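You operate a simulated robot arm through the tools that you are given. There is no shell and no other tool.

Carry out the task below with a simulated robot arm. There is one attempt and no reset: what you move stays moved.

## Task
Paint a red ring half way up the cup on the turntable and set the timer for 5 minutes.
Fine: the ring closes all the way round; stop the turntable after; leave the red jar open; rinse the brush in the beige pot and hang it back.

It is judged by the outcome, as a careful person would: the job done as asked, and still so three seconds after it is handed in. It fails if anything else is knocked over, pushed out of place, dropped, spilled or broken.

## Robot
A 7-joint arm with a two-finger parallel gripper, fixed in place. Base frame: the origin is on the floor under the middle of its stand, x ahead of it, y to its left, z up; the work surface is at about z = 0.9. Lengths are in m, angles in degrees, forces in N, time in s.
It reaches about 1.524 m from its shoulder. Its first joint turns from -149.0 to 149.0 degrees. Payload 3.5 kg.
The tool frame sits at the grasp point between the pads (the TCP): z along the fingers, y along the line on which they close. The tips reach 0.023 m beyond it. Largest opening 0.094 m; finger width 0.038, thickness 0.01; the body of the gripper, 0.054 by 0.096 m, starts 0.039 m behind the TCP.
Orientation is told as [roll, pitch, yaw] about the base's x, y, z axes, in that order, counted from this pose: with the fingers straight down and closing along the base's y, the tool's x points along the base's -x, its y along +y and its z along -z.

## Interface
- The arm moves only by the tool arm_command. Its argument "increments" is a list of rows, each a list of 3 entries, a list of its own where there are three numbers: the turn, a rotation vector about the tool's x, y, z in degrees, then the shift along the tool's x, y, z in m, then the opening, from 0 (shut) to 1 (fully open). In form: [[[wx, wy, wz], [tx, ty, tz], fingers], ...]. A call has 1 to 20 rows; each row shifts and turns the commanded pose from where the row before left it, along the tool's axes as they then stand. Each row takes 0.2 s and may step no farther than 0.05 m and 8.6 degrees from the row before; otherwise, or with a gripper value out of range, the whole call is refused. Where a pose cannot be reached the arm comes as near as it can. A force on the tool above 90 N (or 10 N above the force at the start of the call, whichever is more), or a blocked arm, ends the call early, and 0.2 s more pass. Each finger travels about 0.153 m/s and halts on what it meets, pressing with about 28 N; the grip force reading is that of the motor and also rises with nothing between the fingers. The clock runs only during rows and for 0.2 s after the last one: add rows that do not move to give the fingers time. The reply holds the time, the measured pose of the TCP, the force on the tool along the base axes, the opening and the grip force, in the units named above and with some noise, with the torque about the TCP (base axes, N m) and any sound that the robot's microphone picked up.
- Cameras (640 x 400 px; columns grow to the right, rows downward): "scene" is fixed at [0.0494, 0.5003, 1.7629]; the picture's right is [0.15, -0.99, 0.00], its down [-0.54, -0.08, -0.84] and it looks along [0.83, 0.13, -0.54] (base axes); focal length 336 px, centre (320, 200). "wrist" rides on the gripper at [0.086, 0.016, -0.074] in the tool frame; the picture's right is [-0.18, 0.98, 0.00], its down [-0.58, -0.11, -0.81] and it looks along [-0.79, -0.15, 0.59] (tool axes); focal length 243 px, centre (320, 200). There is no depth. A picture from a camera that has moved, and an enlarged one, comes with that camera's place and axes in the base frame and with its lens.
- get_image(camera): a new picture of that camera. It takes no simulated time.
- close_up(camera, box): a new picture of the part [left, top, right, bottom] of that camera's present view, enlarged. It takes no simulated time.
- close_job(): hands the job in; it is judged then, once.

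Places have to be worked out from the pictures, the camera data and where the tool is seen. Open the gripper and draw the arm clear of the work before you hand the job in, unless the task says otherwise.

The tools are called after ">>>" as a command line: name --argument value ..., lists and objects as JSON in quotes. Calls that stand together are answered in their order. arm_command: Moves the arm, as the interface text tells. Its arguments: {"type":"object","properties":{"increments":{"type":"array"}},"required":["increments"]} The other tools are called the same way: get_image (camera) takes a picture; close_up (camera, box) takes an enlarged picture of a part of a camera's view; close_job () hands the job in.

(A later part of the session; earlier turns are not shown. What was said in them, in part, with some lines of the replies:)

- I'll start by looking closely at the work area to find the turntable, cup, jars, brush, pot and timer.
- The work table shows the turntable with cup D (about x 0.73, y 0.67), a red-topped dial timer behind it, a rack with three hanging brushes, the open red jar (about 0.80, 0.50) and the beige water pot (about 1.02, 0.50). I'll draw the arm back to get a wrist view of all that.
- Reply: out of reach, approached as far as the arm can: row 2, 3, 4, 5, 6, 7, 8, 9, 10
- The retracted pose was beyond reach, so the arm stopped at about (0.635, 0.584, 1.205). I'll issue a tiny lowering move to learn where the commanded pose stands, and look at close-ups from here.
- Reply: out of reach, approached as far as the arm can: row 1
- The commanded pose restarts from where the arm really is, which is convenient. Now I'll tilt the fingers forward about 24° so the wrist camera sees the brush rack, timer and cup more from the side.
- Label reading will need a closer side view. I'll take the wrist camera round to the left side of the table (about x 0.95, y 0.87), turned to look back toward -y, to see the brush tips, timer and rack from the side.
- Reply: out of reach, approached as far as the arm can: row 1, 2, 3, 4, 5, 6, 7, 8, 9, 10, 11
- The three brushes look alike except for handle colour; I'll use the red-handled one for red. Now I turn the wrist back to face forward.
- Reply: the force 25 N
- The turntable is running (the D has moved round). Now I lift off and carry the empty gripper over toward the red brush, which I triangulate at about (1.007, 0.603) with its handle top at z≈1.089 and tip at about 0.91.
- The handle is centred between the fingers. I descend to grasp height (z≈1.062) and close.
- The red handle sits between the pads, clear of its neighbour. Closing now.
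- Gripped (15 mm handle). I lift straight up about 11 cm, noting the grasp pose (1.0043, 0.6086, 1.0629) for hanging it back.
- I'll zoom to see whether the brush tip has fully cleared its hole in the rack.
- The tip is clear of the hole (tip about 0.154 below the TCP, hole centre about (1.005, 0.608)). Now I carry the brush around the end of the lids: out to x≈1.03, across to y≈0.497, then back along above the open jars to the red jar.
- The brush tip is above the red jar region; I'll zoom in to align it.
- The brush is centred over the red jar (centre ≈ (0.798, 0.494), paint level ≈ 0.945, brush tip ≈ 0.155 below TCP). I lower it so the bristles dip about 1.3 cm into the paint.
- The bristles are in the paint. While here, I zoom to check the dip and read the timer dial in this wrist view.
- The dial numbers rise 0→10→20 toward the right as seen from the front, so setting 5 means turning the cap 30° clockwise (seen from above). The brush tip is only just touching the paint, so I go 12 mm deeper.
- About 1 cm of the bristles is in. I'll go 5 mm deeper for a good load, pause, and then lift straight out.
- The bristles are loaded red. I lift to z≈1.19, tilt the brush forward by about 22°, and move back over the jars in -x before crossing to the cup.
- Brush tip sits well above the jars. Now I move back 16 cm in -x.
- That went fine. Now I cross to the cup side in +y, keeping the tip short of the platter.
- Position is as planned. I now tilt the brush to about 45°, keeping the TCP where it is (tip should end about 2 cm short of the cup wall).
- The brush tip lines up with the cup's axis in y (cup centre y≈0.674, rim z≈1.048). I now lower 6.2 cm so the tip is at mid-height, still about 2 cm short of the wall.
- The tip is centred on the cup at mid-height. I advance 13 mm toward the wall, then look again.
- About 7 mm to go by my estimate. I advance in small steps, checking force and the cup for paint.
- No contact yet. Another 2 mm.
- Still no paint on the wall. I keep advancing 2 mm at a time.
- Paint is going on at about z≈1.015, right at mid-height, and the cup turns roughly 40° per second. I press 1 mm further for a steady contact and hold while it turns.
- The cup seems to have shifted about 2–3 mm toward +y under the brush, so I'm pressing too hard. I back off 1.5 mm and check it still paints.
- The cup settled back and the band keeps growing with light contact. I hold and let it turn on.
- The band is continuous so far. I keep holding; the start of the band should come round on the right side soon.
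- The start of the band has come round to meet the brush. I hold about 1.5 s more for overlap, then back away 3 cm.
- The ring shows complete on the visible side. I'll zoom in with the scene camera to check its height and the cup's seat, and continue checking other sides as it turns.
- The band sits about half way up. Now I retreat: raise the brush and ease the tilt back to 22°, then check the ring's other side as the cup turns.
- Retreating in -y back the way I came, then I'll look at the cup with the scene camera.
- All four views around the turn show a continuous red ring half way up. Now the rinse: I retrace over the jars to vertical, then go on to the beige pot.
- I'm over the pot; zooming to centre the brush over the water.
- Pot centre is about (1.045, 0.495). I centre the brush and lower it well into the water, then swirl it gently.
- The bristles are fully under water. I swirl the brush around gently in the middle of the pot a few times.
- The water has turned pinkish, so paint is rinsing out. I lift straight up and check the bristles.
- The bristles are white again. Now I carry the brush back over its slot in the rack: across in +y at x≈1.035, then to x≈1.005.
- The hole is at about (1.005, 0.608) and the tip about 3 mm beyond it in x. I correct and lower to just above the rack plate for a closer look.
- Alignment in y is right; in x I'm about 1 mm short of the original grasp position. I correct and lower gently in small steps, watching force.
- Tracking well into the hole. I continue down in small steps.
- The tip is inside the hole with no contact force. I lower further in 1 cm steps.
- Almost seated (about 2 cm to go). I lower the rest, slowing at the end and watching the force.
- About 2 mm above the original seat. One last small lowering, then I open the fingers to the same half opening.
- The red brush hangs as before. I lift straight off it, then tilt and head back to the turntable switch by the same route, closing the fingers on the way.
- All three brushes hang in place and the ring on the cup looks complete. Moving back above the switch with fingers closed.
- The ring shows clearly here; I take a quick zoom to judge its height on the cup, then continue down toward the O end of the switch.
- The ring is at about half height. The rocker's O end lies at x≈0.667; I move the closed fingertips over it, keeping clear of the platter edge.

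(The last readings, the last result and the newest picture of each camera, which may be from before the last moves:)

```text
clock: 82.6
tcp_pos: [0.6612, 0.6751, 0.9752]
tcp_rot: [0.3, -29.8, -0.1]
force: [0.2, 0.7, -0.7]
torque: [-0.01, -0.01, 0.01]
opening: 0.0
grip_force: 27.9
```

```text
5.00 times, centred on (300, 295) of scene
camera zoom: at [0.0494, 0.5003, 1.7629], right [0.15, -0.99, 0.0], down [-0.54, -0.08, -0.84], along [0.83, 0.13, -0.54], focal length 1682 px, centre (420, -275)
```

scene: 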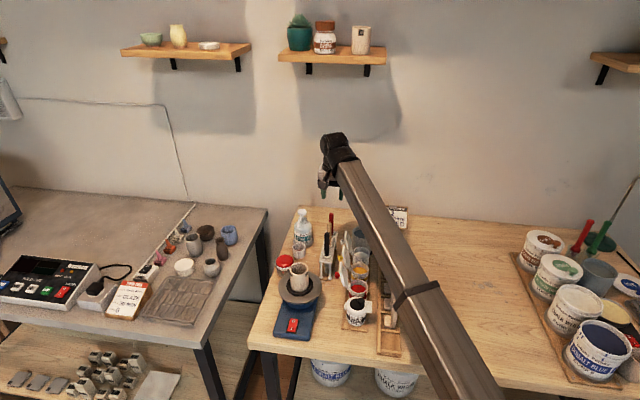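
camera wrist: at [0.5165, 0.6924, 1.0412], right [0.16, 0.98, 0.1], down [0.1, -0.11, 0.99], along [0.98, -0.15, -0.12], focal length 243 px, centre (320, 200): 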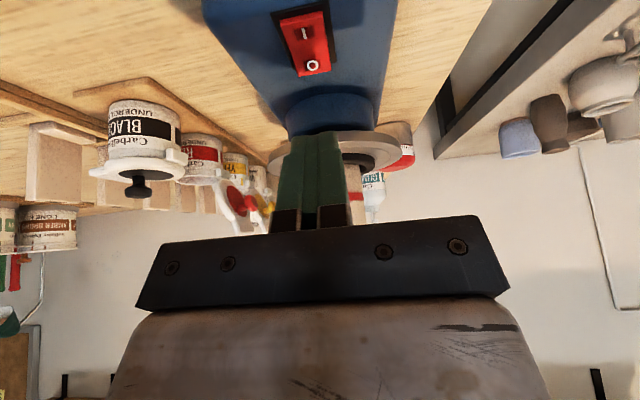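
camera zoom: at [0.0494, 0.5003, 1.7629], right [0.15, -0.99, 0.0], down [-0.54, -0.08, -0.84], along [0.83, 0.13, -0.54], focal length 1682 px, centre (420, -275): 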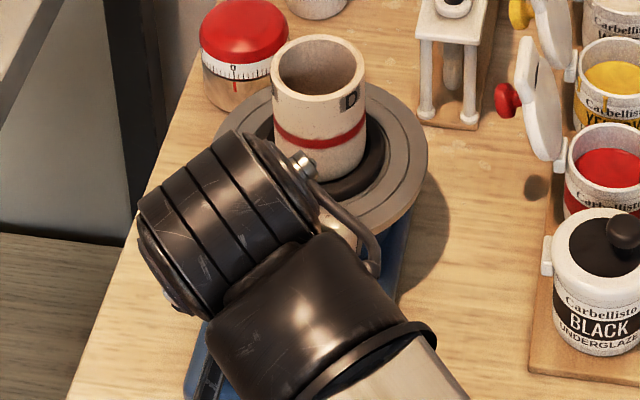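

The O end is raised and within reach just below. I shift 4 mm back and descend to just above it, then press in small steps.

>>> arm_command --increments '[[[0, 0, 0], [0.0104, 0, 0.0102], 0], [[0, 0, 0], [0, 0, 0], 0]]'

>>> close_up --camera "wrist" --box '[270, 60, 370, 160]'

```text
clock: 83.2
tcp_pos: [0.6564, 0.677, 0.9614]
tcp_rot: [0.3, -29.8, -0.1]
force: [-0.4, 0.5, 1.5]
torque: [0.0, -0.02, 0.01]
opening: 0.0001
grip_force: 27.6
```

```text
4.00 times, centred on (320, 110) of wrist
camera zoom: at [0.5455, 0.6915, 0.9835], right [0.16, 0.98, 0.1], down [0.1, -0.11, 0.99], along [0.98, -0.15, -0.12], focal length 970 px, centre (320, 560)
```

zoom: 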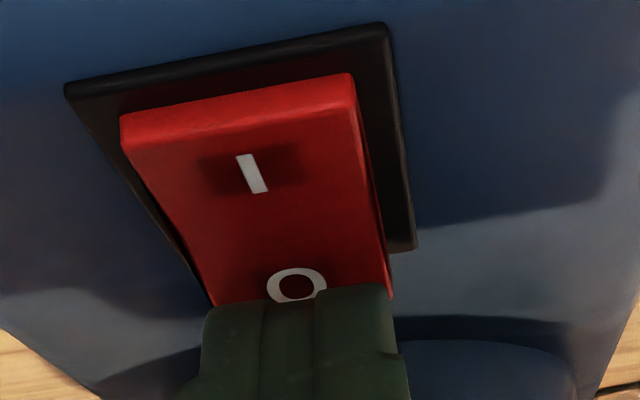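

The fingertip is over the O end. Pressing down in small steps.

>>> arm_command --increments '[[[0, 0, 0], [0.0015, 0, 0.0026], 0], [[0, 0, 0], [0.001, 0, 0.0017], 0]]'

>>> arm_command --increments '[[[0, 0, 0], [0.001, 0, 0.0017], 0], [[0, 0, 0], [0, 0, 0], 0]]'

>>> close_up --camera "wrist" --box '[270, 60, 370, 160]'

```text
clock: 83.8
tcp_pos: [0.6569, 0.6757, 0.9615]
tcp_rot: [0.6, -30.2, -0.1]
force: [-7.4, 3.5, 61.2]
torque: [0.12, 0.49, -0.35]
opening: 0.0
grip_force: 28.6
```

```text
clock: 84.2
tcp_pos: [0.6583, 0.6765, 0.961]
tcp_rot: [0.7, -30.5, -0.1]
force: [-5.3, -2.1, 25.6]
torque: [-0.1, 0.23, 0.01]
opening: 0.0
grip_force: 28.2
stopped in row 2: the force on the tool passed its limit at 95 N (the readings are from after the stop); the commanded pose is now the measured one
```

```text
4.00 times, centred on (320, 110) of wrist
camera zoom: at [0.5465, 0.6916, 0.9821], right [0.16, 0.98, 0.1], down [0.09, -0.12, 0.99], along [0.98, -0.14, -0.11], focal length 970 px, centre (320, 560)
```

zoom: 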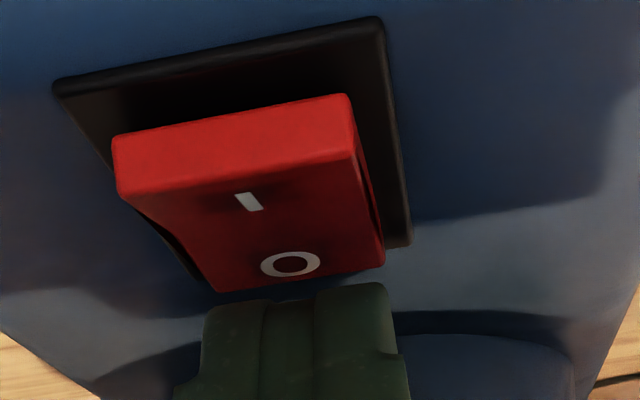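

The rocker appears tipped to O now, though the force went high. I back off upward right away and check whether the turntable has stopped.

>>> arm_command --increments '[[[0, 0, 0], [-0.005, 0, -0.0087], 0], [[0, 0, 0], [-0.005, 0, -0.0087], 0]]'

>>> close_up --camera "wrist" --box '[260, 40, 380, 160]'

>>> close_up --camera "scene" --box '[260, 255, 340, 335]'

>>> arm_command --increments '[[[0, 0, 0], [-0.01, 0, -0.0174], 0], [[0, 0, 0], [0, 0, 0], 0], [[0, 0, 0], [0, 0, 0], 0]]'

>>> close_up --camera "scene" --box '[260, 255, 340, 335]'

```text
clock: 84.8
tcp_pos: [0.6567, 0.6764, 0.9779]
tcp_rot: [0.6, -30.2, -0.2]
force: [1.1, 0.6, 0.2]
torque: [0.01, -0.03, 0.0]
opening: 0.0
grip_force: 28.1
```

```text
3.33 times, centred on (320, 100) of wrist
camera zoom: at [0.5464, 0.692, 0.9993], right [0.16, 0.98, 0.1], down [0.1, -0.12, 0.99], along [0.98, -0.14, -0.11], focal length 809 px, centre (320, 533)
```

zoom: 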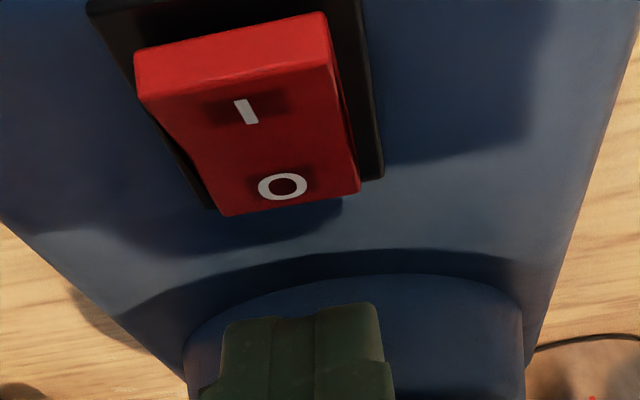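

```text
5.00 times, centred on (300, 295) of scene
camera zoom: at [0.0494, 0.5003, 1.7629], right [0.15, -0.99, 0.0], down [-0.54, -0.08, -0.84], along [0.83, 0.13, -0.54], focal length 1682 px, centre (420, -275)
```

zoom: 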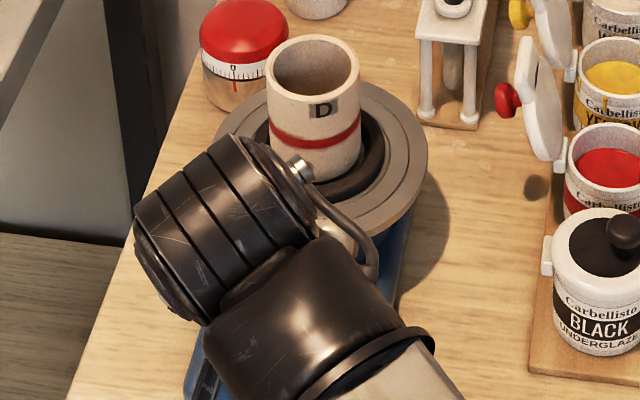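

```text
clock: 85.7
tcp_pos: [0.6573, 0.6774, 0.9963]
tcp_rot: [0.6, -30.3, -0.3]
force: [-0.5, 0.2, -0.4]
torque: [-0.01, -0.02, -0.02]
opening: 0.0
grip_force: 28.4
```

```text
5.00 times, centred on (300, 295) of scene
camera zoom: at [0.0494, 0.5003, 1.7629], right [0.15, -0.99, 0.0], down [-0.54, -0.08, -0.84], along [0.83, 0.13, -0.54], focal length 1682 px, centre (420, -275)
```

zoom: 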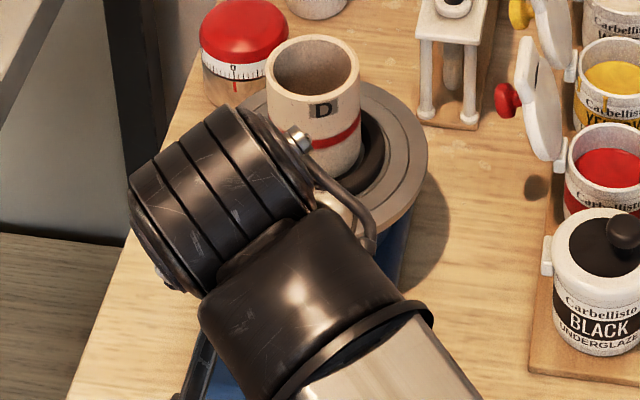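

The D stays put between pictures, so the turntable has stopped and the platter hasn't moved. Next the timer, whose axis I triangulate at about (0.886, 0.757): I rise, cross over and turn vertical with the gripper opening.

>>> arm_command --increments '[[[0, 0, 0], [-0.0191, 0, -0.0334], 0], [[0, 0, 0], [-0.0191, 0, -0.0334], 0], [[0, 0, 0], [-0.0191, 0, -0.0334], 0], [[0, 0, 0], [-0.0191, 0, -0.0334], 0], [[0, 0, 0], [-0.039, 0.016, 0.0177], 0], [[0, 0, 0], [-0.039, 0.016, 0.0177], 0], [[0, 0, 0], [-0.039, 0.016, 0.0177], 0], [[0, 0, 0], [-0.039, 0.016, 0.0177], 0], [[0, 0, 0], [-0.039, 0.016, 0.0177], 0], [[0, 7.5, 0], [0, 0, 0], 0.5], [[0, 7.5, 0], [0, 0, 0], 1], [[0, 7.5, 0], [0, 0, 0], 1], [[0, 7.5, 0], [0, 0, 0], 1], [[0, 0, 0], [0, 0, 0], 1]]'

>>> get_image --camera "wrist"

>>> close_up --camera "scene" --box '[250, 220, 350, 320]'

```text
clock: 88.7
tcp_pos: [0.8701, 0.7549, 1.1737]
tcp_rot: [0.6, -0.2, 0.2]
force: [-0.2, 0.2, -0.6]
torque: [-0.01, -0.02, -0.02]
opening: 0.0941
grip_force: 0.1
```

```text
taken
camera wrist: at [0.7834, 0.7698, 1.2502], right [0.18, 0.98, 0.01], down [0.58, -0.12, 0.81], along [0.79, -0.14, -0.59], focal length 243 px, centre (320, 200)
```

wrist: 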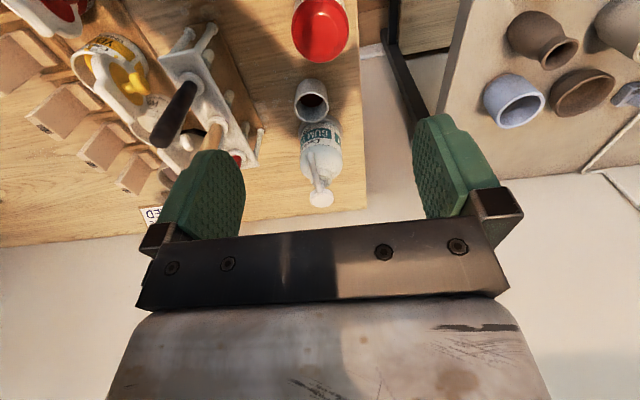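

```text
4.00 times, centred on (300, 270) of scene
camera zoom: at [0.0494, 0.5003, 1.7629], right [0.15, -0.99, 0.0], down [-0.54, -0.08, -0.84], along [0.83, 0.13, -0.54], focal length 1346 px, centre (400, -80)
```

zoom: 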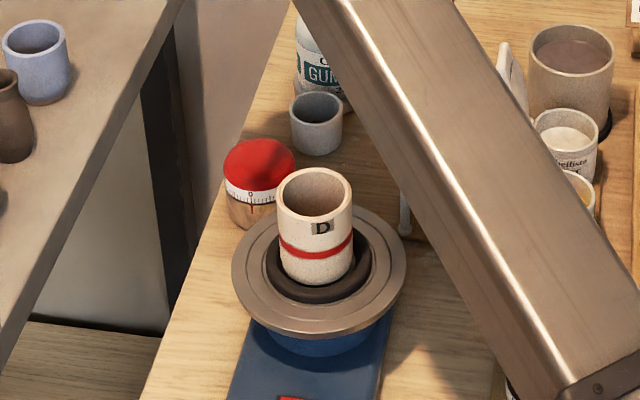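

The timer is at the top of the wrist view; I'll zoom there to centre the grip.

>>> close_up --camera "wrist" --box '[270, 0, 370, 80]'

>>> close_up --camera "scene" --box '[275, 250, 305, 280]'

```text
5.00 times, centred on (320, 40) of wrist
camera zoom: at [0.7834, 0.7698, 1.2502], right [0.18, 0.98, 0.01], down [0.58, -0.12, 0.81], along [0.79, -0.14, -0.59], focal length 1213 px, centre (320, 1000)
```

zoom: 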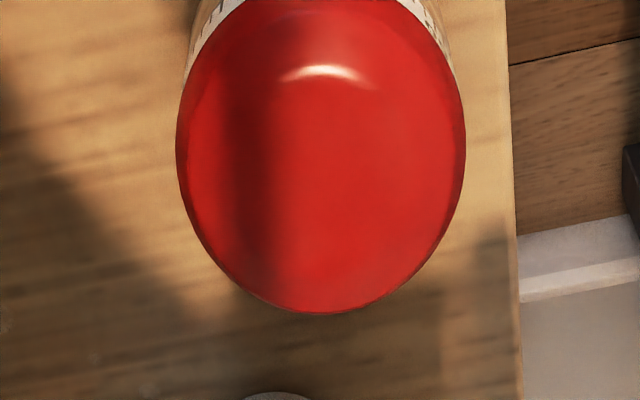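

```text
13.33 times, centred on (290, 265) of scene
camera zoom: at [0.0494, 0.5003, 1.7629], right [0.15, -0.99, 0.0], down [-0.54, -0.08, -0.84], along [0.83, 0.13, -0.54], focal length 4486 px, centre (720, -667)
```

zoom: 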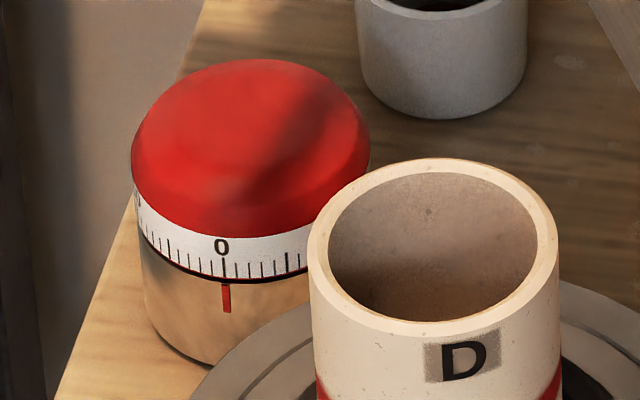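

The cap centre looks to be at about (0.882, 0.753). I move over it and descend to z≈1.06 for a closer check.

>>> arm_command --increments '[[[0, 0, 0], [-0.012, -0.0015, 0.038], 1], [[0, 0, 0], [0, 0, 0.038], 1], [[0, 0, 0], [0, 0, 0.036], 1], [[0, 0, 0], [0, 0, 0], 1]]'

>>> get_image --camera "wrist"

>>> close_up --camera "scene" --box '[260, 230, 330, 300]'

```text
clock: 89.7
tcp_pos: [0.8818, 0.7544, 1.064]
tcp_rot: [0.5, -0.2, 0.1]
force: [0.4, 0.4, -0.2]
torque: [0.0, 0.0, 0.01]
opening: 0.094
grip_force: 0.1
```

```text
taken
camera wrist: at [0.7961, 0.7691, 1.1385], right [0.18, 0.98, 0.01], down [0.58, -0.12, 0.81], along [0.8, -0.14, -0.59], focal length 243 px, centre (320, 200)
```

wrist: 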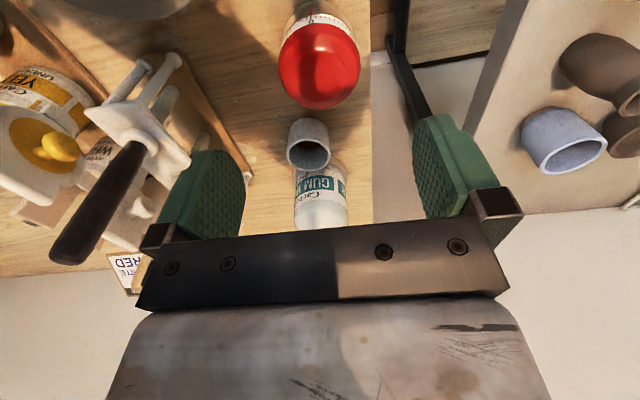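

```text
5.71 times, centred on (295, 265) of scene
camera zoom: at [0.0494, 0.5003, 1.7629], right [0.15, -0.99, 0.0], down [-0.54, -0.08, -0.84], along [0.83, 0.13, -0.54], focal length 1923 px, centre (463, -171)
```

zoom: 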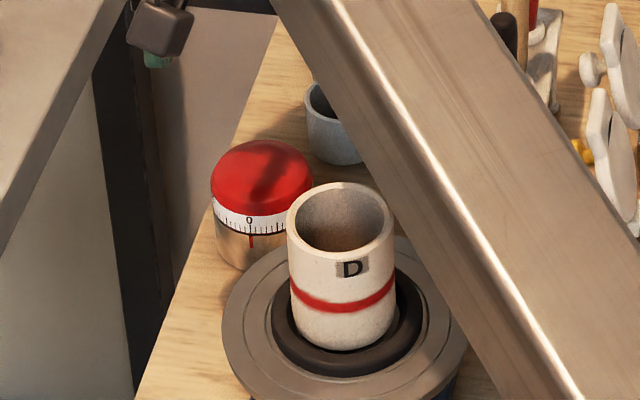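

Closer now; a zoom to measure the cap centre and the height of its band.

>>> close_up --camera "wrist" --box '[260, 0, 380, 120]'

```text
3.33 times, centred on (320, 60) of wrist
camera zoom: at [0.7961, 0.7691, 1.1385], right [0.18, 0.98, 0.01], down [0.58, -0.12, 0.81], along [0.8, -0.14, -0.59], focal length 809 px, centre (320, 667)
```

zoom: 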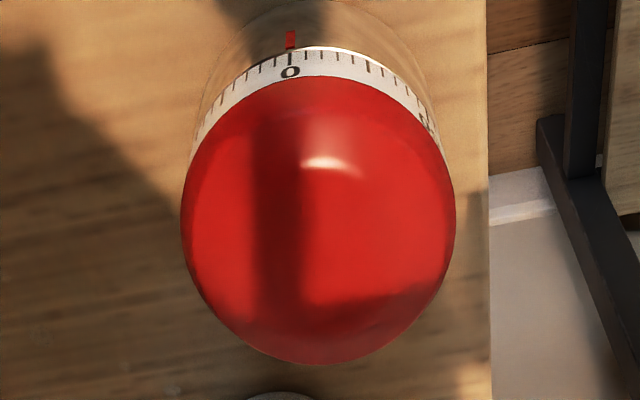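

The cap axis is within about 1 mm of the tool axis; the rotating band spans z≈0.944–0.959 with the red dome above. I descend to z≈0.97 so the pads sit beside the cap only, not the fixed base.

>>> arm_command --increments '[[[0, 0, 0], [-0.001, 0, 0.035], 1], [[0, 0, 0], [0, 0, 0.03], 1], [[0, 0, 0], [0, 0, 0.02], 1], [[0, 0, 0], [0, 0, 0.008], 1], [[0, 0, 0], [0, 0, 0], 1]]'

>>> get_image --camera "wrist"

>>> close_up --camera "scene" --box '[260, 230, 330, 300]'

```text
clock: 90.8
tcp_pos: [0.8824, 0.7568, 0.9714]
tcp_rot: [0.6, -0.3, 0.1]
force: [-0.8, 1.4, -0.2]
torque: [0.01, -0.04, 0.0]
opening: 0.0942
grip_force: 0.1
```

```text
taken
camera wrist: at [0.7964, 0.7707, 1.046], right [0.18, 0.98, 0.01], down [0.58, -0.12, 0.81], along [0.8, -0.14, -0.59], focal length 243 px, centre (320, 200)
```

wrist: 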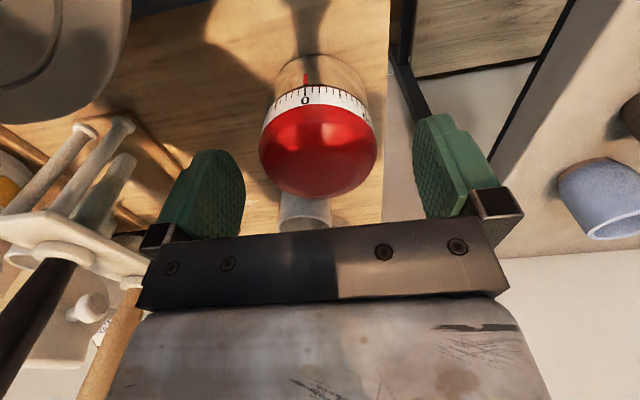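

```text
5.71 times, centred on (295, 265) of scene
camera zoom: at [0.0494, 0.5003, 1.7629], right [0.15, -0.99, 0.0], down [-0.54, -0.08, -0.84], along [0.83, 0.13, -0.54], focal length 1923 px, centre (463, -171)
```

zoom: 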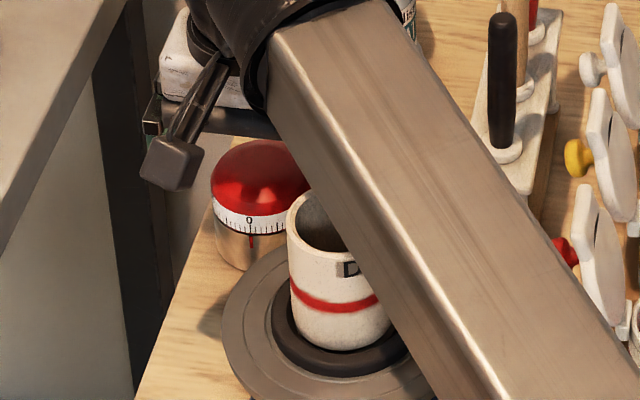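

The cap sits between the pads, just about centred (about 1 mm off in y). I correct that and close gently on the cap.

>>> arm_command --increments '[[[0, 0, 0], [0, -0.0013, 0.001], 0.9], [[0, 0, 0], [0, 0, 0], 0.75], [[0, 0, 0], [0, 0, 0], 0.68], [[0, 0, 0], [0, 0, 0], 0.68]]'

>>> close_up --camera "wrist" --box '[220, 40, 420, 220]'

```text
clock: 91.8
tcp_pos: [0.8837, 0.7544, 0.9701]
tcp_rot: [0.6, -0.3, 0.1]
force: [0.7, -0.8, 0.4]
torque: [0.01, 0.01, 0.05]
opening: 0.0639
grip_force: 0.0
```

```text
2.22 times, centred on (320, 130) of wrist
camera zoom: at [0.7967, 0.7693, 1.0444], right [0.18, 0.98, 0.01], down [0.58, -0.12, 0.81], along [0.8, -0.14, -0.59], focal length 539 px, centre (320, 356)
```

zoom: 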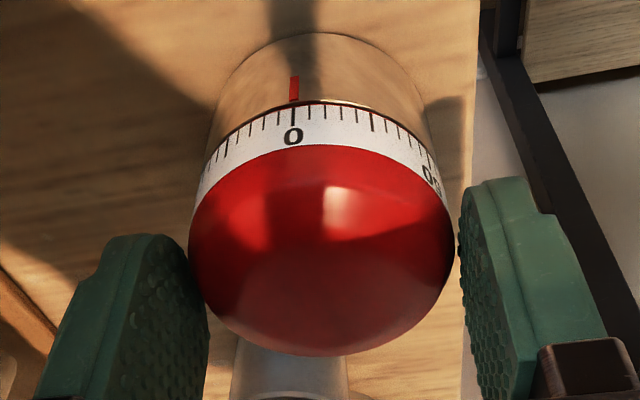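

The pads are about 1 mm from the cap on each side. Closing fully onto it now.

>>> arm_command --increments '[[[0, 0, 0], [0, -0.0008, 0], 0.65], [[0, 0, 0], [0, 0, 0], 0.6], [[0, 0, 0], [0, 0, 0], 0.55], [[0, 0, 0], [0, 0, 0], 0.55]]'

>>> close_up --camera "wrist" --box '[220, 40, 420, 220]'

```text
clock: 92.8
tcp_pos: [0.8835, 0.7534, 0.9686]
tcp_rot: [0.5, -0.4, 0.1]
force: [-0.2, -0.2, -0.3]
torque: [-0.01, -0.01, 0.0]
opening: 0.0605
grip_force: 28.6
```

```text
2.22 times, centred on (320, 130) of wrist
camera zoom: at [0.7969, 0.7687, 1.0445], right [0.18, 0.98, 0.01], down [0.58, -0.12, 0.81], along [0.8, -0.14, -0.59], focal length 539 px, centre (320, 356)
```

zoom: 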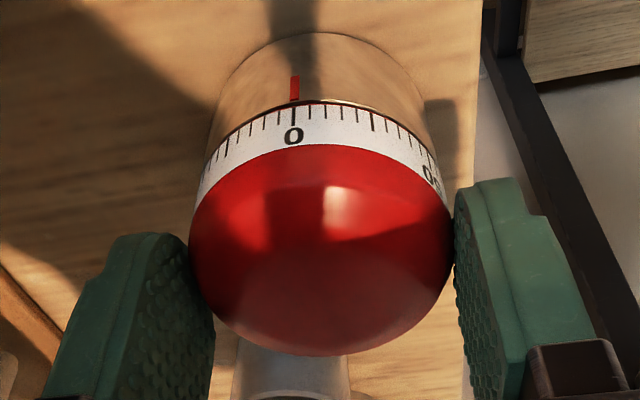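

The cap is held with 0 still at the mark. I turn it clockwise (seen from above), first 15°, and check.

>>> arm_command --increments '[[[0, 0, 7.5], [0, 0, 0], 0.55], [[0, 0, 7.5], [0, 0, 0], 0.55], [[0, 0, 0], [0, 0, 0], 0.55]]'

>>> close_up --camera "wrist" --box '[220, 40, 420, 220]'

>>> close_up --camera "scene" --box '[275, 250, 305, 280]'

```text
clock: 93.7
tcp_pos: [0.8832, 0.7543, 0.9693]
tcp_rot: [0.6, -0.1, -14.9]
force: [1.0, 0.4, 0.2]
torque: [0.01, -0.06, 0.01]
opening: 0.0612
grip_force: 28.3
```

```text
2.22 times, centred on (320, 130) of wrist
camera zoom: at [0.8039, 0.7909, 1.0448], right [0.43, 0.9, 0.01], down [0.53, -0.26, 0.81], along [0.73, -0.34, -0.59], focal length 539 px, centre (320, 356)
```

zoom: 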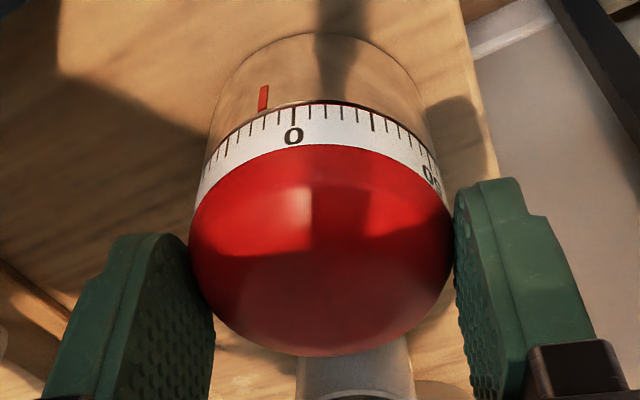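

```text
13.33 times, centred on (290, 265) of scene
camera zoom: at [0.0494, 0.5003, 1.7629], right [0.15, -0.99, 0.0], down [-0.54, -0.08, -0.84], along [0.83, 0.13, -0.54], focal length 4486 px, centre (720, -667)
```

zoom: 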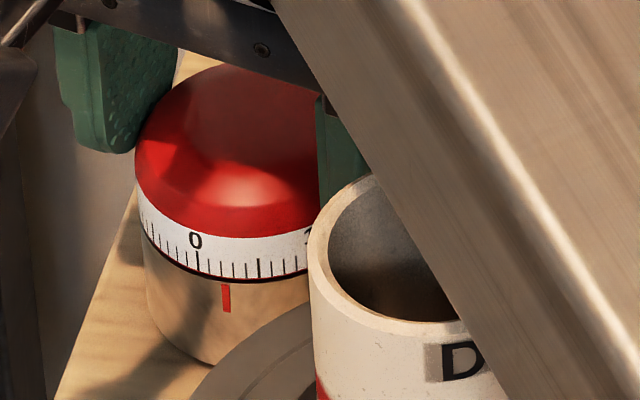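

The mark now reads about 2.5 minutes and the base hasn't turned. Another 15°.

>>> arm_command --increments '[[[0, 0, 7.5], [0, 0, 0], 0.55], [[0, 0, 7.5], [0, 0, 0], 0.55], [[0, 0, 0], [0, 0, 0], 0.55]]'

>>> close_up --camera "wrist" --box '[270, 60, 350, 120]'

>>> close_up --camera "scene" --box '[275, 255, 300, 280]'

```text
clock: 94.5
tcp_pos: [0.8832, 0.7537, 0.9697]
tcp_rot: [0.6, 0.1, -29.9]
force: [-0.2, 1.8, 0.3]
torque: [0.04, -0.01, 0.0]
opening: 0.0609
grip_force: 27.9
```

```text
6.67 times, centred on (310, 90) of wrist
camera zoom: at [0.8164, 0.8101, 1.0452], right [0.65, 0.76, 0.01], down [0.45, -0.39, 0.8], along [0.62, -0.52, -0.59], focal length 1618 px, centre (387, 933)
```

zoom: 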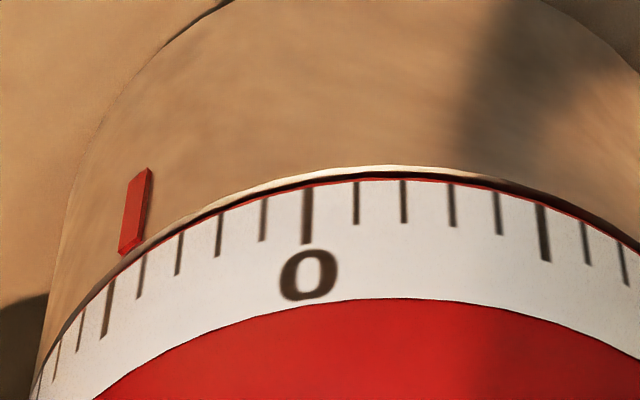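

```text
16.00 times, centred on (288, 268) of scene
camera zoom: at [0.0494, 0.5003, 1.7629], right [0.15, -0.99, 0.0], down [-0.54, -0.08, -0.84], along [0.83, 0.13, -0.54], focal length 5383 px, centre (840, -880)
```

zoom: 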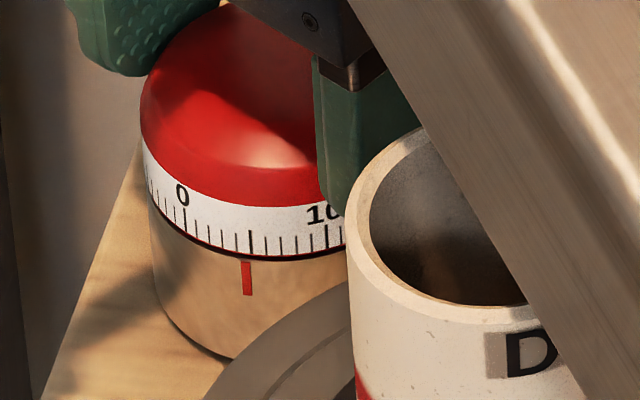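

The mark is near 5; I'll zoom in tighter to read it precisely.

>>> close_up --camera "scene" --box '[280, 264, 288, 274]'

>>> close_up --camera "wrist" --box '[270, 70, 310, 110]'

```text
16.00 times, centred on (284, 269) of scene
camera zoom: at [0.0494, 0.5003, 1.7629], right [0.15, -0.99, 0.0], down [-0.54, -0.08, -0.84], along [0.83, 0.13, -0.54], focal length 5383 px, centre (896, -904)
```

zoom: 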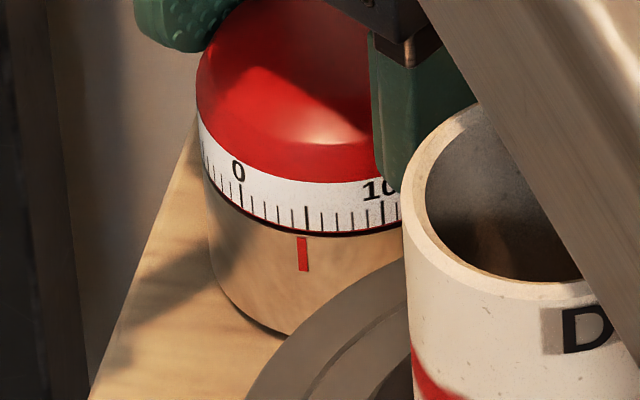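

```text
10.00 times, centred on (290, 90) of wrist
camera zoom: at [0.8164, 0.8101, 1.0452], right [0.65, 0.76, 0.01], down [0.45, -0.39, 0.8], along [0.62, -0.52, -0.59], focal length 2426 px, centre (620, 1300)
```

zoom: 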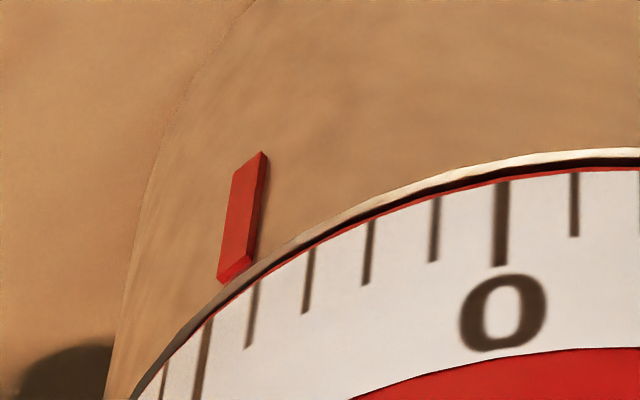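

The cap has turned 30° with the tool, but the base apparently crept a couple of degrees with it: the mark reads about 4.5–4.6. I turn a further 2.7° and re-read.

>>> arm_command --increments '[[[0, 0, 2.7], [0, 0, 0], 0.55], [[0, 0, 0], [0, 0, 0], 0.55]]'

>>> close_up --camera "wrist" --box '[270, 70, 310, 110]'

>>> close_up --camera "scene" --box '[280, 264, 288, 274]'

```text
clock: 95.0
tcp_pos: [0.8827, 0.7542, 0.9695]
tcp_rot: [0.7, 0.1, -32.5]
force: [-1.2, 1.1, 3.0]
torque: [0.01, -0.03, 0.01]
opening: 0.0609
grip_force: 28.1
```

```text
10.00 times, centred on (290, 90) of wrist
camera zoom: at [0.8192, 0.8131, 1.0452], right [0.68, 0.73, 0.01], down [0.43, -0.41, 0.8], along [0.59, -0.55, -0.59], focal length 2426 px, centre (620, 1300)
```

zoom: 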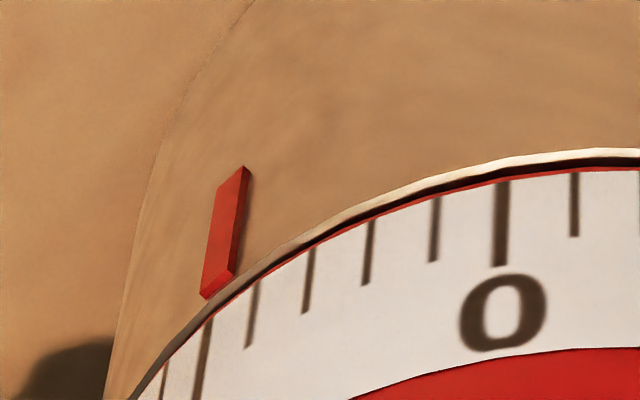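

```text
16.00 times, centred on (284, 269) of scene
camera zoom: at [0.0494, 0.5003, 1.7629], right [0.15, -0.99, 0.0], down [-0.54, -0.08, -0.84], along [0.83, 0.13, -0.54], focal length 5383 px, centre (896, -904)
```

zoom: 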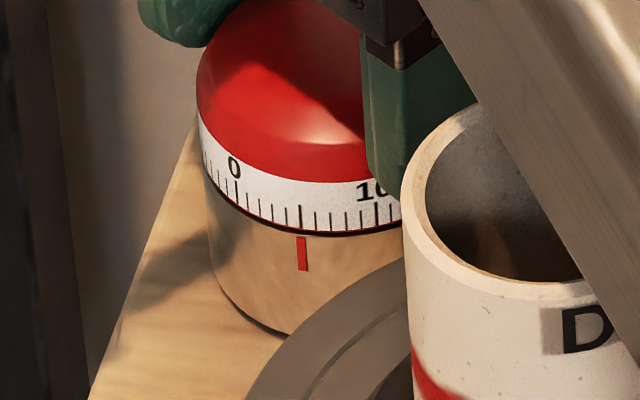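

Now the mark lines up with the 5 tick in both views. I release the cap carefully.

>>> arm_command --increments '[[[0, 0, 0], [0, 0, 0], 0.7], [[0, 0, 0], [0, 0, 0], 0.85], [[0, 0, 0], [0, 0, 0], 1], [[0, 0, 0], [0, 0, 0], 1]]'

>>> close_up --camera "scene" --box '[280, 264, 288, 274]'

>>> get_image --camera "wrist"

```text
clock: 96.0
tcp_pos: [0.8838, 0.7545, 0.9705]
tcp_rot: [0.6, 0.2, -32.5]
force: [0.2, -0.2, -0.5]
torque: [0.01, 0.02, 0.0]
opening: 0.0938
grip_force: 0.1
```

```text
16.00 times, centred on (284, 269) of scene
camera zoom: at [0.0494, 0.5003, 1.7629], right [0.15, -0.99, 0.0], down [-0.54, -0.08, -0.84], along [0.83, 0.13, -0.54], focal length 5383 px, centre (896, -904)
```

zoom: 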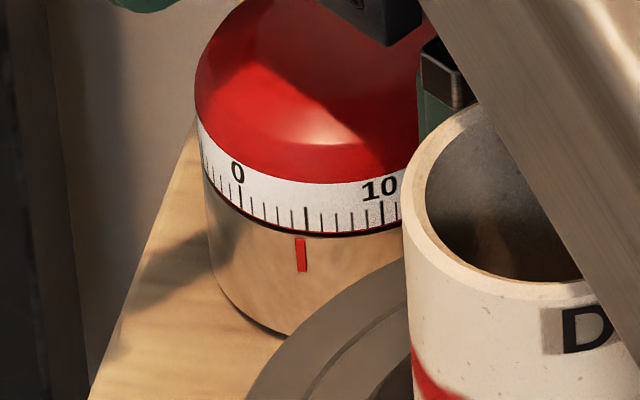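

```text
taken
camera wrist: at [0.8193, 0.8131, 1.045], right [0.68, 0.73, 0.01], down [0.43, -0.41, 0.8], along [0.59, -0.55, -0.59], focal length 243 px, centre (320, 200)
```

wrist: 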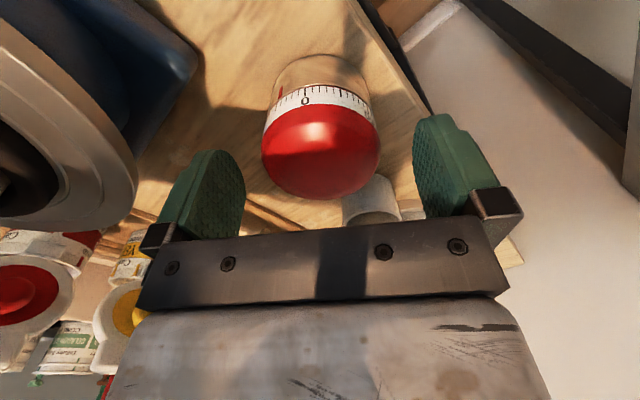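

On release the scale slipped back a little; it reads about 4.5 again. I turn the open gripper back to face the dial squarely and read it from the front.

>>> arm_command --increments '[[[0, 0, -7.5], [0, 0, 0], 1], [[0, 0, -7.5], [0, 0, 0], 1], [[0, 0, -7.5], [0, 0, 0], 1], [[0, 0, -7.5], [0, 0, 0], 1], [[0, 0, 0], [0, 0, 0], 1]]'

>>> close_up --camera "wrist" --box '[290, 70, 340, 110]'

>>> close_up --camera "scene" --box '[280, 264, 288, 274]'

```text
clock: 97.2
tcp_pos: [0.8831, 0.7532, 0.9698]
tcp_rot: [0.5, -0.3, -2.4]
force: [-0.1, 0.6, -0.1]
torque: [0.03, 0.03, 0.01]
opening: 0.0943
grip_force: 0.0
```

```text
10.00 times, centred on (315, 90) of wrist
camera zoom: at [0.7978, 0.7719, 1.0448], right [0.23, 0.97, 0.01], down [0.57, -0.14, 0.81], along [0.79, -0.18, -0.59], focal length 2426 px, centre (370, 1300)
```

zoom: 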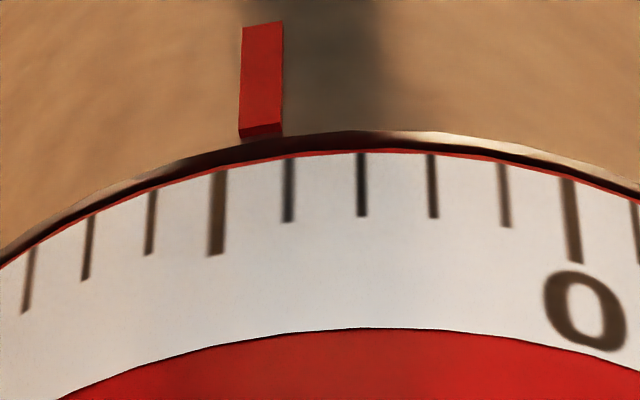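

```text
16.00 times, centred on (284, 269) of scene
camera zoom: at [0.0494, 0.5003, 1.7629], right [0.15, -0.99, 0.0], down [-0.54, -0.08, -0.84], along [0.83, 0.13, -0.54], focal length 5383 px, centre (896, -904)
```

zoom: 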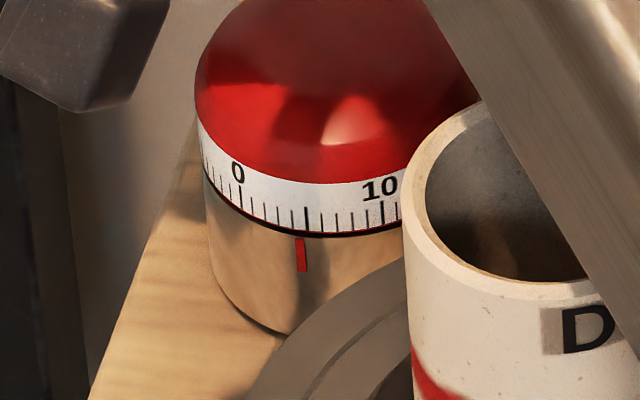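

Squarely from the front the dial reads about 4.4–4.5 minutes, so it sprang back roughly 0.5 on release. I re-grip, turn about 6.5° further (allowing for the spring-back) and check.

>>> arm_command --increments '[[[0, 0, 0], [0, 0, 0], 0.8], [[0, 0, 0], [0, 0, 0], 0.68], [[0, 0, 0], [0, 0, 0], 0.6], [[0, 0, 0], [0, 0, 0], 0.55], [[0, 0, 0], [0, 0, 0], 0.55]]'

>>> close_up --camera "wrist" --box '[290, 70, 340, 110]'

>>> arm_command --increments '[[[0, 0, 3.3], [0, 0, 0], 0.55], [[0, 0, 0], [0, 0, 0], 0.55]]'

>>> close_up --camera "wrist" --box '[290, 70, 340, 110]'

```text
clock: 98.5
tcp_pos: [0.8821, 0.7541, 0.9703]
tcp_rot: [0.6, -0.2, -2.5]
force: [0.3, 0.5, -0.1]
torque: [0.0, -0.02, 0.01]
opening: 0.0604
grip_force: 28.3
```

```text
10.00 times, centred on (315, 90) of wrist
camera zoom: at [0.7978, 0.772, 1.0449], right [0.23, 0.97, 0.01], down [0.57, -0.14, 0.81], along [0.79, -0.18, -0.59], focal length 2426 px, centre (370, 1300)
```

zoom: 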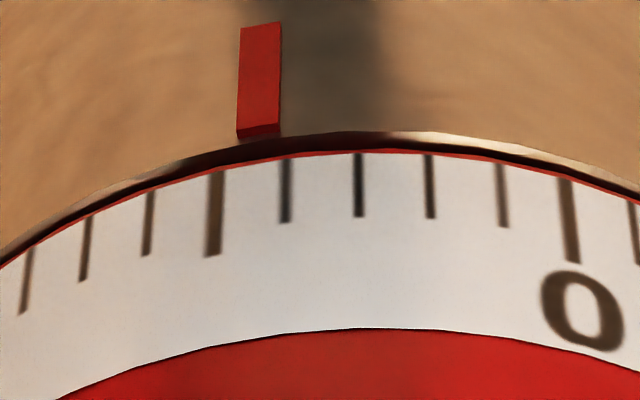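

```text
clock: 99.0
tcp_pos: [0.8828, 0.753, 0.9689]
tcp_rot: [0.6, -0.2, -5.9]
force: [-0.8, 1.1, 1.1]
torque: [0.06, -0.07, 0.02]
opening: 0.0605
grip_force: 27.8
```

```text
10.00 times, centred on (315, 90) of wrist
camera zoom: at [0.7992, 0.7771, 1.0449], right [0.28, 0.96, 0.01], down [0.56, -0.18, 0.81], along [0.78, -0.22, -0.59], focal length 2426 px, centre (370, 1300)
```

zoom: 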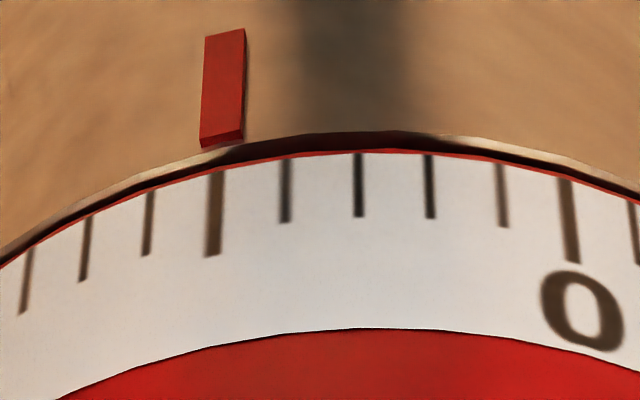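

Gripped it now reads about 4.95. I loosen slowly to see whether it springs back again.

>>> arm_command --increments '[[[0, 0, 0], [0, 0, 0], 0.64], [[0, 0, 0], [0, 0, 0], 0.65]]'

>>> close_up --camera "wrist" --box '[290, 70, 340, 110]'

>>> arm_command --increments '[[[0, 0, 0], [0, 0, 0], 0.7], [[0, 0, 0], [0, 0, 0], 0.85], [[0, 0, 0], [0, 0, 0], 0.85]]'

>>> close_up --camera "wrist" --box '[290, 70, 340, 110]'

```text
clock: 99.7
tcp_pos: [0.8835, 0.7532, 0.97]
tcp_rot: [0.6, -0.1, -5.8]
force: [0.2, -0.3, -0.6]
torque: [0.03, 0.01, 0.04]
opening: 0.0613
grip_force: 0.5
```

```text
10.00 times, centred on (315, 90) of wrist
camera zoom: at [0.7993, 0.7771, 1.0446], right [0.28, 0.96, 0.01], down [0.56, -0.18, 0.81], along [0.78, -0.22, -0.59], focal length 2426 px, centre (370, 1300)
```

zoom: 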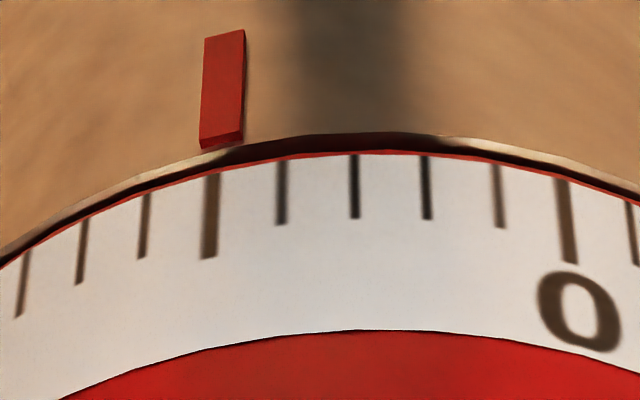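

```text
clock: 100.5
tcp_pos: [0.8829, 0.7532, 0.9696]
tcp_rot: [0.7, -0.2, -6.1]
force: [-0.3, 0.3, 0.3]
torque: [0.02, 0.0, 0.01]
opening: 0.08
grip_force: 0.1
```

```text
10.00 times, centred on (315, 90) of wrist
camera zoom: at [0.7993, 0.777, 1.0447], right [0.28, 0.96, 0.01], down [0.56, -0.18, 0.81], along [0.78, -0.22, -0.59], focal length 2426 px, centre (370, 1300)
```

zoom: 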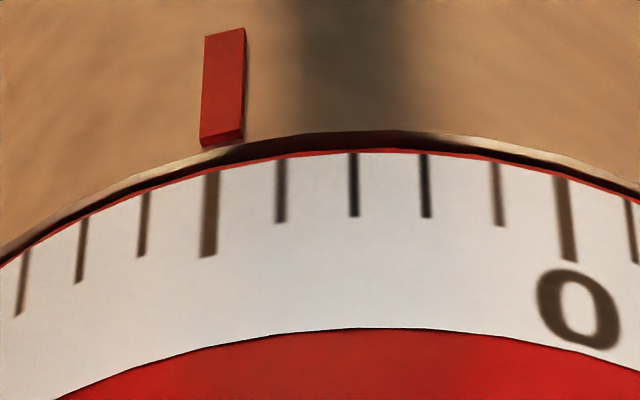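

Released it reads about 4.9 — nearly there. One more gentle grip and a 1.2° nudge should put it right on 5.

>>> arm_command --increments '[[[0, 0, 0], [0, 0, 0], 0.7], [[0, 0, 0], [0, 0, 0], 0.6], [[0, 0, 0], [0, 0, 0], 0.55], [[0, 0, 0], [0, 0, 0], 0.55], [[0, 0, 1.2], [0, 0, 0], 0.55], [[0, 0, 0], [0, 0, 0], 0.55]]'

>>> close_up --camera "wrist" --box '[290, 70, 340, 110]'

>>> arm_command --increments '[[[0, 0, 0], [0, 0, 0], 0.62], [[0, 0, 0], [0, 0, 0], 0.65], [[0, 0, 0], [0, 0, 0], 0.7], [[0, 0, 0], [0, 0, 0], 0.85], [[0, 0, 0], [0, 0, 0], 1], [[0, 0, 0], [0, 0, 0], 1]]'

>>> close_up --camera "wrist" --box '[290, 70, 340, 110]'

```text
clock: 101.8
tcp_pos: [0.8834, 0.7533, 0.9693]
tcp_rot: [0.6, -0.3, -7.1]
force: [0.2, 0.5, -0.4]
torque: [0.02, -0.02, 0.03]
opening: 0.0604
grip_force: 28.2
```

```text
10.00 times, centred on (315, 90) of wrist
camera zoom: at [0.7998, 0.7788, 1.0447], right [0.3, 0.95, 0.01], down [0.56, -0.19, 0.81], along [0.77, -0.24, -0.59], focal length 2426 px, centre (370, 1300)
```

zoom: 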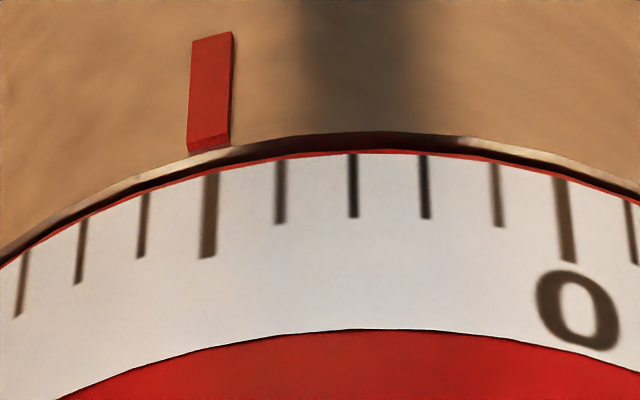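

```text
clock: 103.2
tcp_pos: [0.8828, 0.7525, 0.9707]
tcp_rot: [0.6, -0.3, -7.2]
force: [0.3, 0.5, 0.8]
torque: [-0.02, 0.01, 0.0]
opening: 0.0941
grip_force: 0.0
```

```text
10.00 times, centred on (315, 90) of wrist
camera zoom: at [0.7999, 0.7787, 1.0448], right [0.3, 0.95, 0.01], down [0.56, -0.19, 0.81], along [0.77, -0.24, -0.59], focal length 2426 px, centre (370, 1300)
```

zoom: 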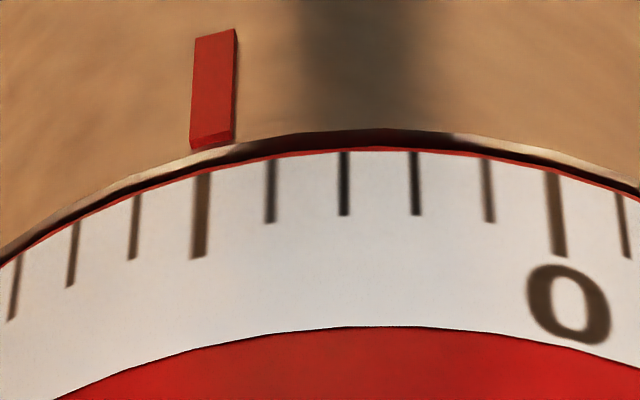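

It reads about 4.9–5.0 on release, which is 5 minutes on this dial. I now lift the open gripper straight up, clear of the timer.

>>> arm_command --increments '[[[0, 0, 0], [0, 0, -0.03], 1], [[0, 0, 0], [0, 0, -0.04], 1], [[0, 0, 0], [0, 0, -0.045], 1], [[0, 0, 0], [0, 0, -0.045], 1], [[0, 0, 0], [0, 0, -0.045], 1], [[0, 0, 0], [0, 0, 0], 1]]'

>>> close_up --camera "scene" --box '[280, 264, 288, 274]'

>>> get_image --camera "scene"

```text
clock: 104.7
tcp_pos: [0.8811, 0.7538, 1.1746]
tcp_rot: [0.6, -0.2, -7.1]
force: [-0.3, 0.2, 0.2]
torque: [0.01, 0.0, -0.01]
opening: 0.0942
grip_force: 0.1
```

```text
16.00 times, centred on (284, 269) of scene
camera zoom: at [0.0494, 0.5003, 1.7629], right [0.15, -0.99, 0.0], down [-0.54, -0.08, -0.84], along [0.83, 0.13, -0.54], focal length 5383 px, centre (896, -904)
```

zoom: 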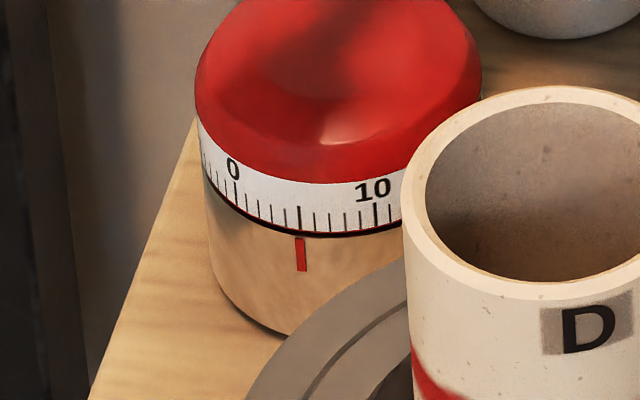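

```text
taken
```

scene: 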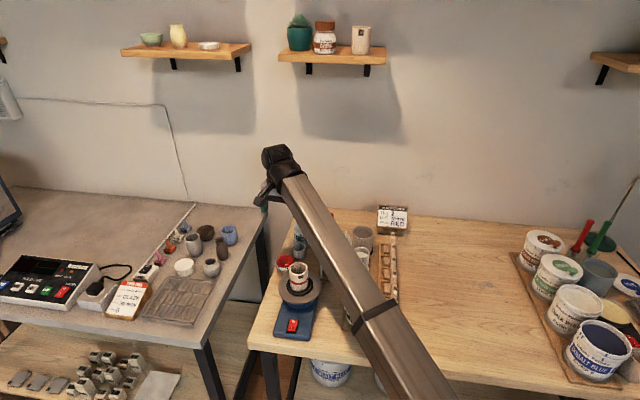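

The dial mark aligns with the 5 tick in the scene view too. Now I draw the arm well clear, up and over toward its starting place.

>>> arm_command --increments '[[[0, 0, 0], [0, 0, -0.02], 1], [[0, 0, 0], [-0.0199, -0.0396, -0.007], 1], [[0, 0, 0], [-0.0199, -0.0396, -0.007], 1], [[0, 0, 0], [-0.0199, -0.0396, -0.007], 1], [[0, 0, 0], [-0.0199, -0.0396, -0.007], 1], [[0, 0, 0], [-0.0199, -0.0396, -0.007], 1], [[0, 0, 0], [-0.0199, -0.0396, -0.007], 1], [[0, 0, 0], [-0.0199, -0.0396, -0.007], 1], [[0, 0, 0], [-0.0199, -0.0396, -0.007], 1], [[0, 0, 0], [0, 0, 0], 1]]'

>>> close_up --camera "scene" --box '[240, 200, 420, 360]'

>>> close_up --camera "scene" --box '[275, 255, 325, 305]'

>>> close_up --camera "scene" --box '[270, 300, 320, 345]'

>>> close_up --camera "scene" --box '[310, 200, 390, 280]'

```text
clock: 106.8
tcp_pos: [1.0042, 0.418, 1.2497]
tcp_rot: [0.7, -0.1, -7.0]
force: [0.0, -0.5, -0.9]
torque: [0.03, 0.01, 0.04]
opening: 0.094
grip_force: 0.1
```

```text
2.50 times, centred on (330, 280) of scene
camera zoom: at [0.0494, 0.5003, 1.7629], right [0.15, -0.99, 0.0], down [-0.54, -0.08, -0.84], along [0.83, 0.13, -0.54], focal length 841 px, centre (295, 0)
```

zoom: 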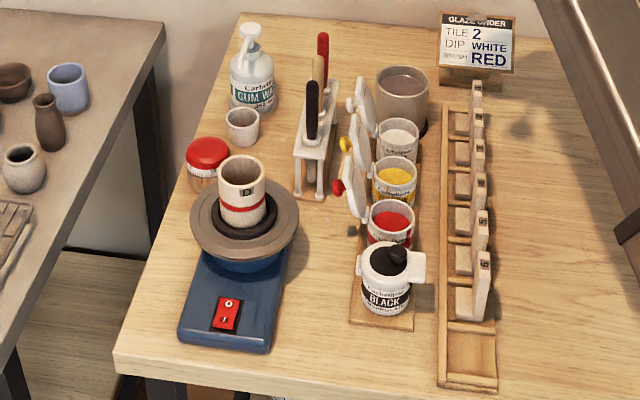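

```text
8.00 times, centred on (300, 280) of scene
camera zoom: at [0.0494, 0.5003, 1.7629], right [0.15, -0.99, 0.0], down [-0.54, -0.08, -0.84], along [0.83, 0.13, -0.54], focal length 2692 px, centre (480, -440)
```

zoom: 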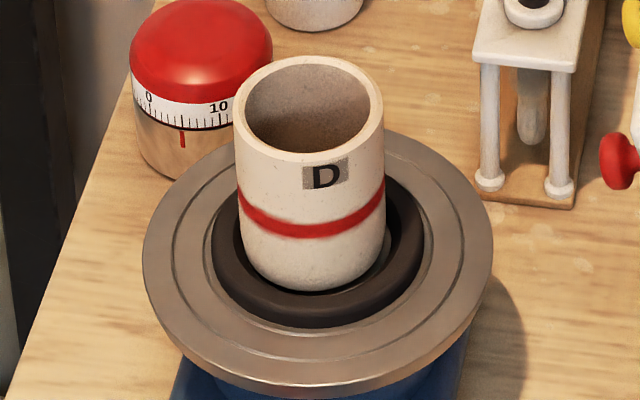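

```text
8.89 times, centred on (295, 322) of scene
camera zoom: at [0.0494, 0.5003, 1.7629], right [0.15, -0.99, 0.0], down [-0.54, -0.08, -0.84], along [0.83, 0.13, -0.54], focal length 2991 px, centre (542, -889)
```

zoom: 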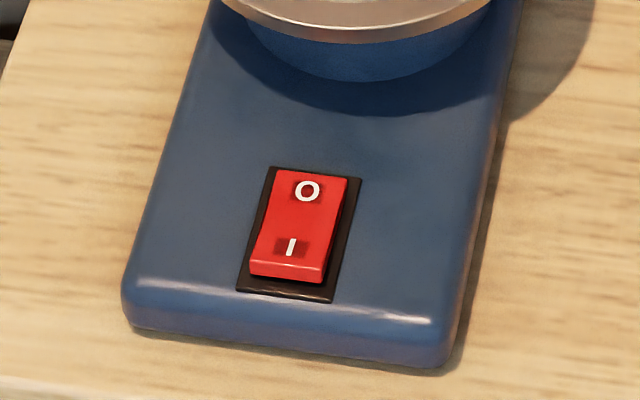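

```text
5.00 times, centred on (350, 240) of scene
camera zoom: at [0.0494, 0.5003, 1.7629], right [0.15, -0.99, 0.0], down [-0.54, -0.08, -0.84], along [0.83, 0.13, -0.54], focal length 1682 px, centre (170, 0)
```

zoom: 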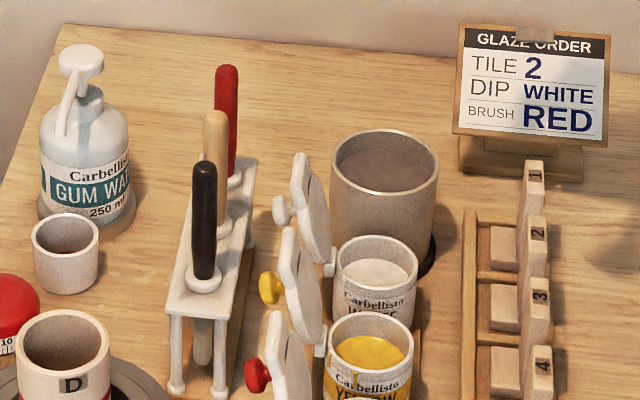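

Everything checks out: the cup has a closed red ring half way up, and the turntable is off and still. The brush is rinsed and back in its slot, the red jar is open, and the timer mark is at 5. Nothing else has moved, and the arm is clear with the gripper open, so I hand the job in.

>>> close_job

```text
The job is handed in.
```

The cup on the turntable has a red ring painted about half way up, and the timer is set to 5 minutes. The job has been handed in.

- **Ring:** it closes all the way round; I checked it from several angles as the cup turned. The cup may sit about 2 mm off centre on the turntable, because the brush nudged it at one point.
- **Turntable:** switched off and standing still.
- **Timer:** it reads between 4.9 and 5.0 minutes. On release the dial slipped back a little, so I gripped and reset it twice. The timer itself moved about 1 mm in the process.
- **Brush:** I used the red-handled one, rinsed it in the beige pot until the bristles were white, and hung it back in its own slot. The rinse water is now tinted pink.
- **Red jar:** left open. Nothing else on the table looks moved or spilled.

The arm is clear of the work with the gripper open.
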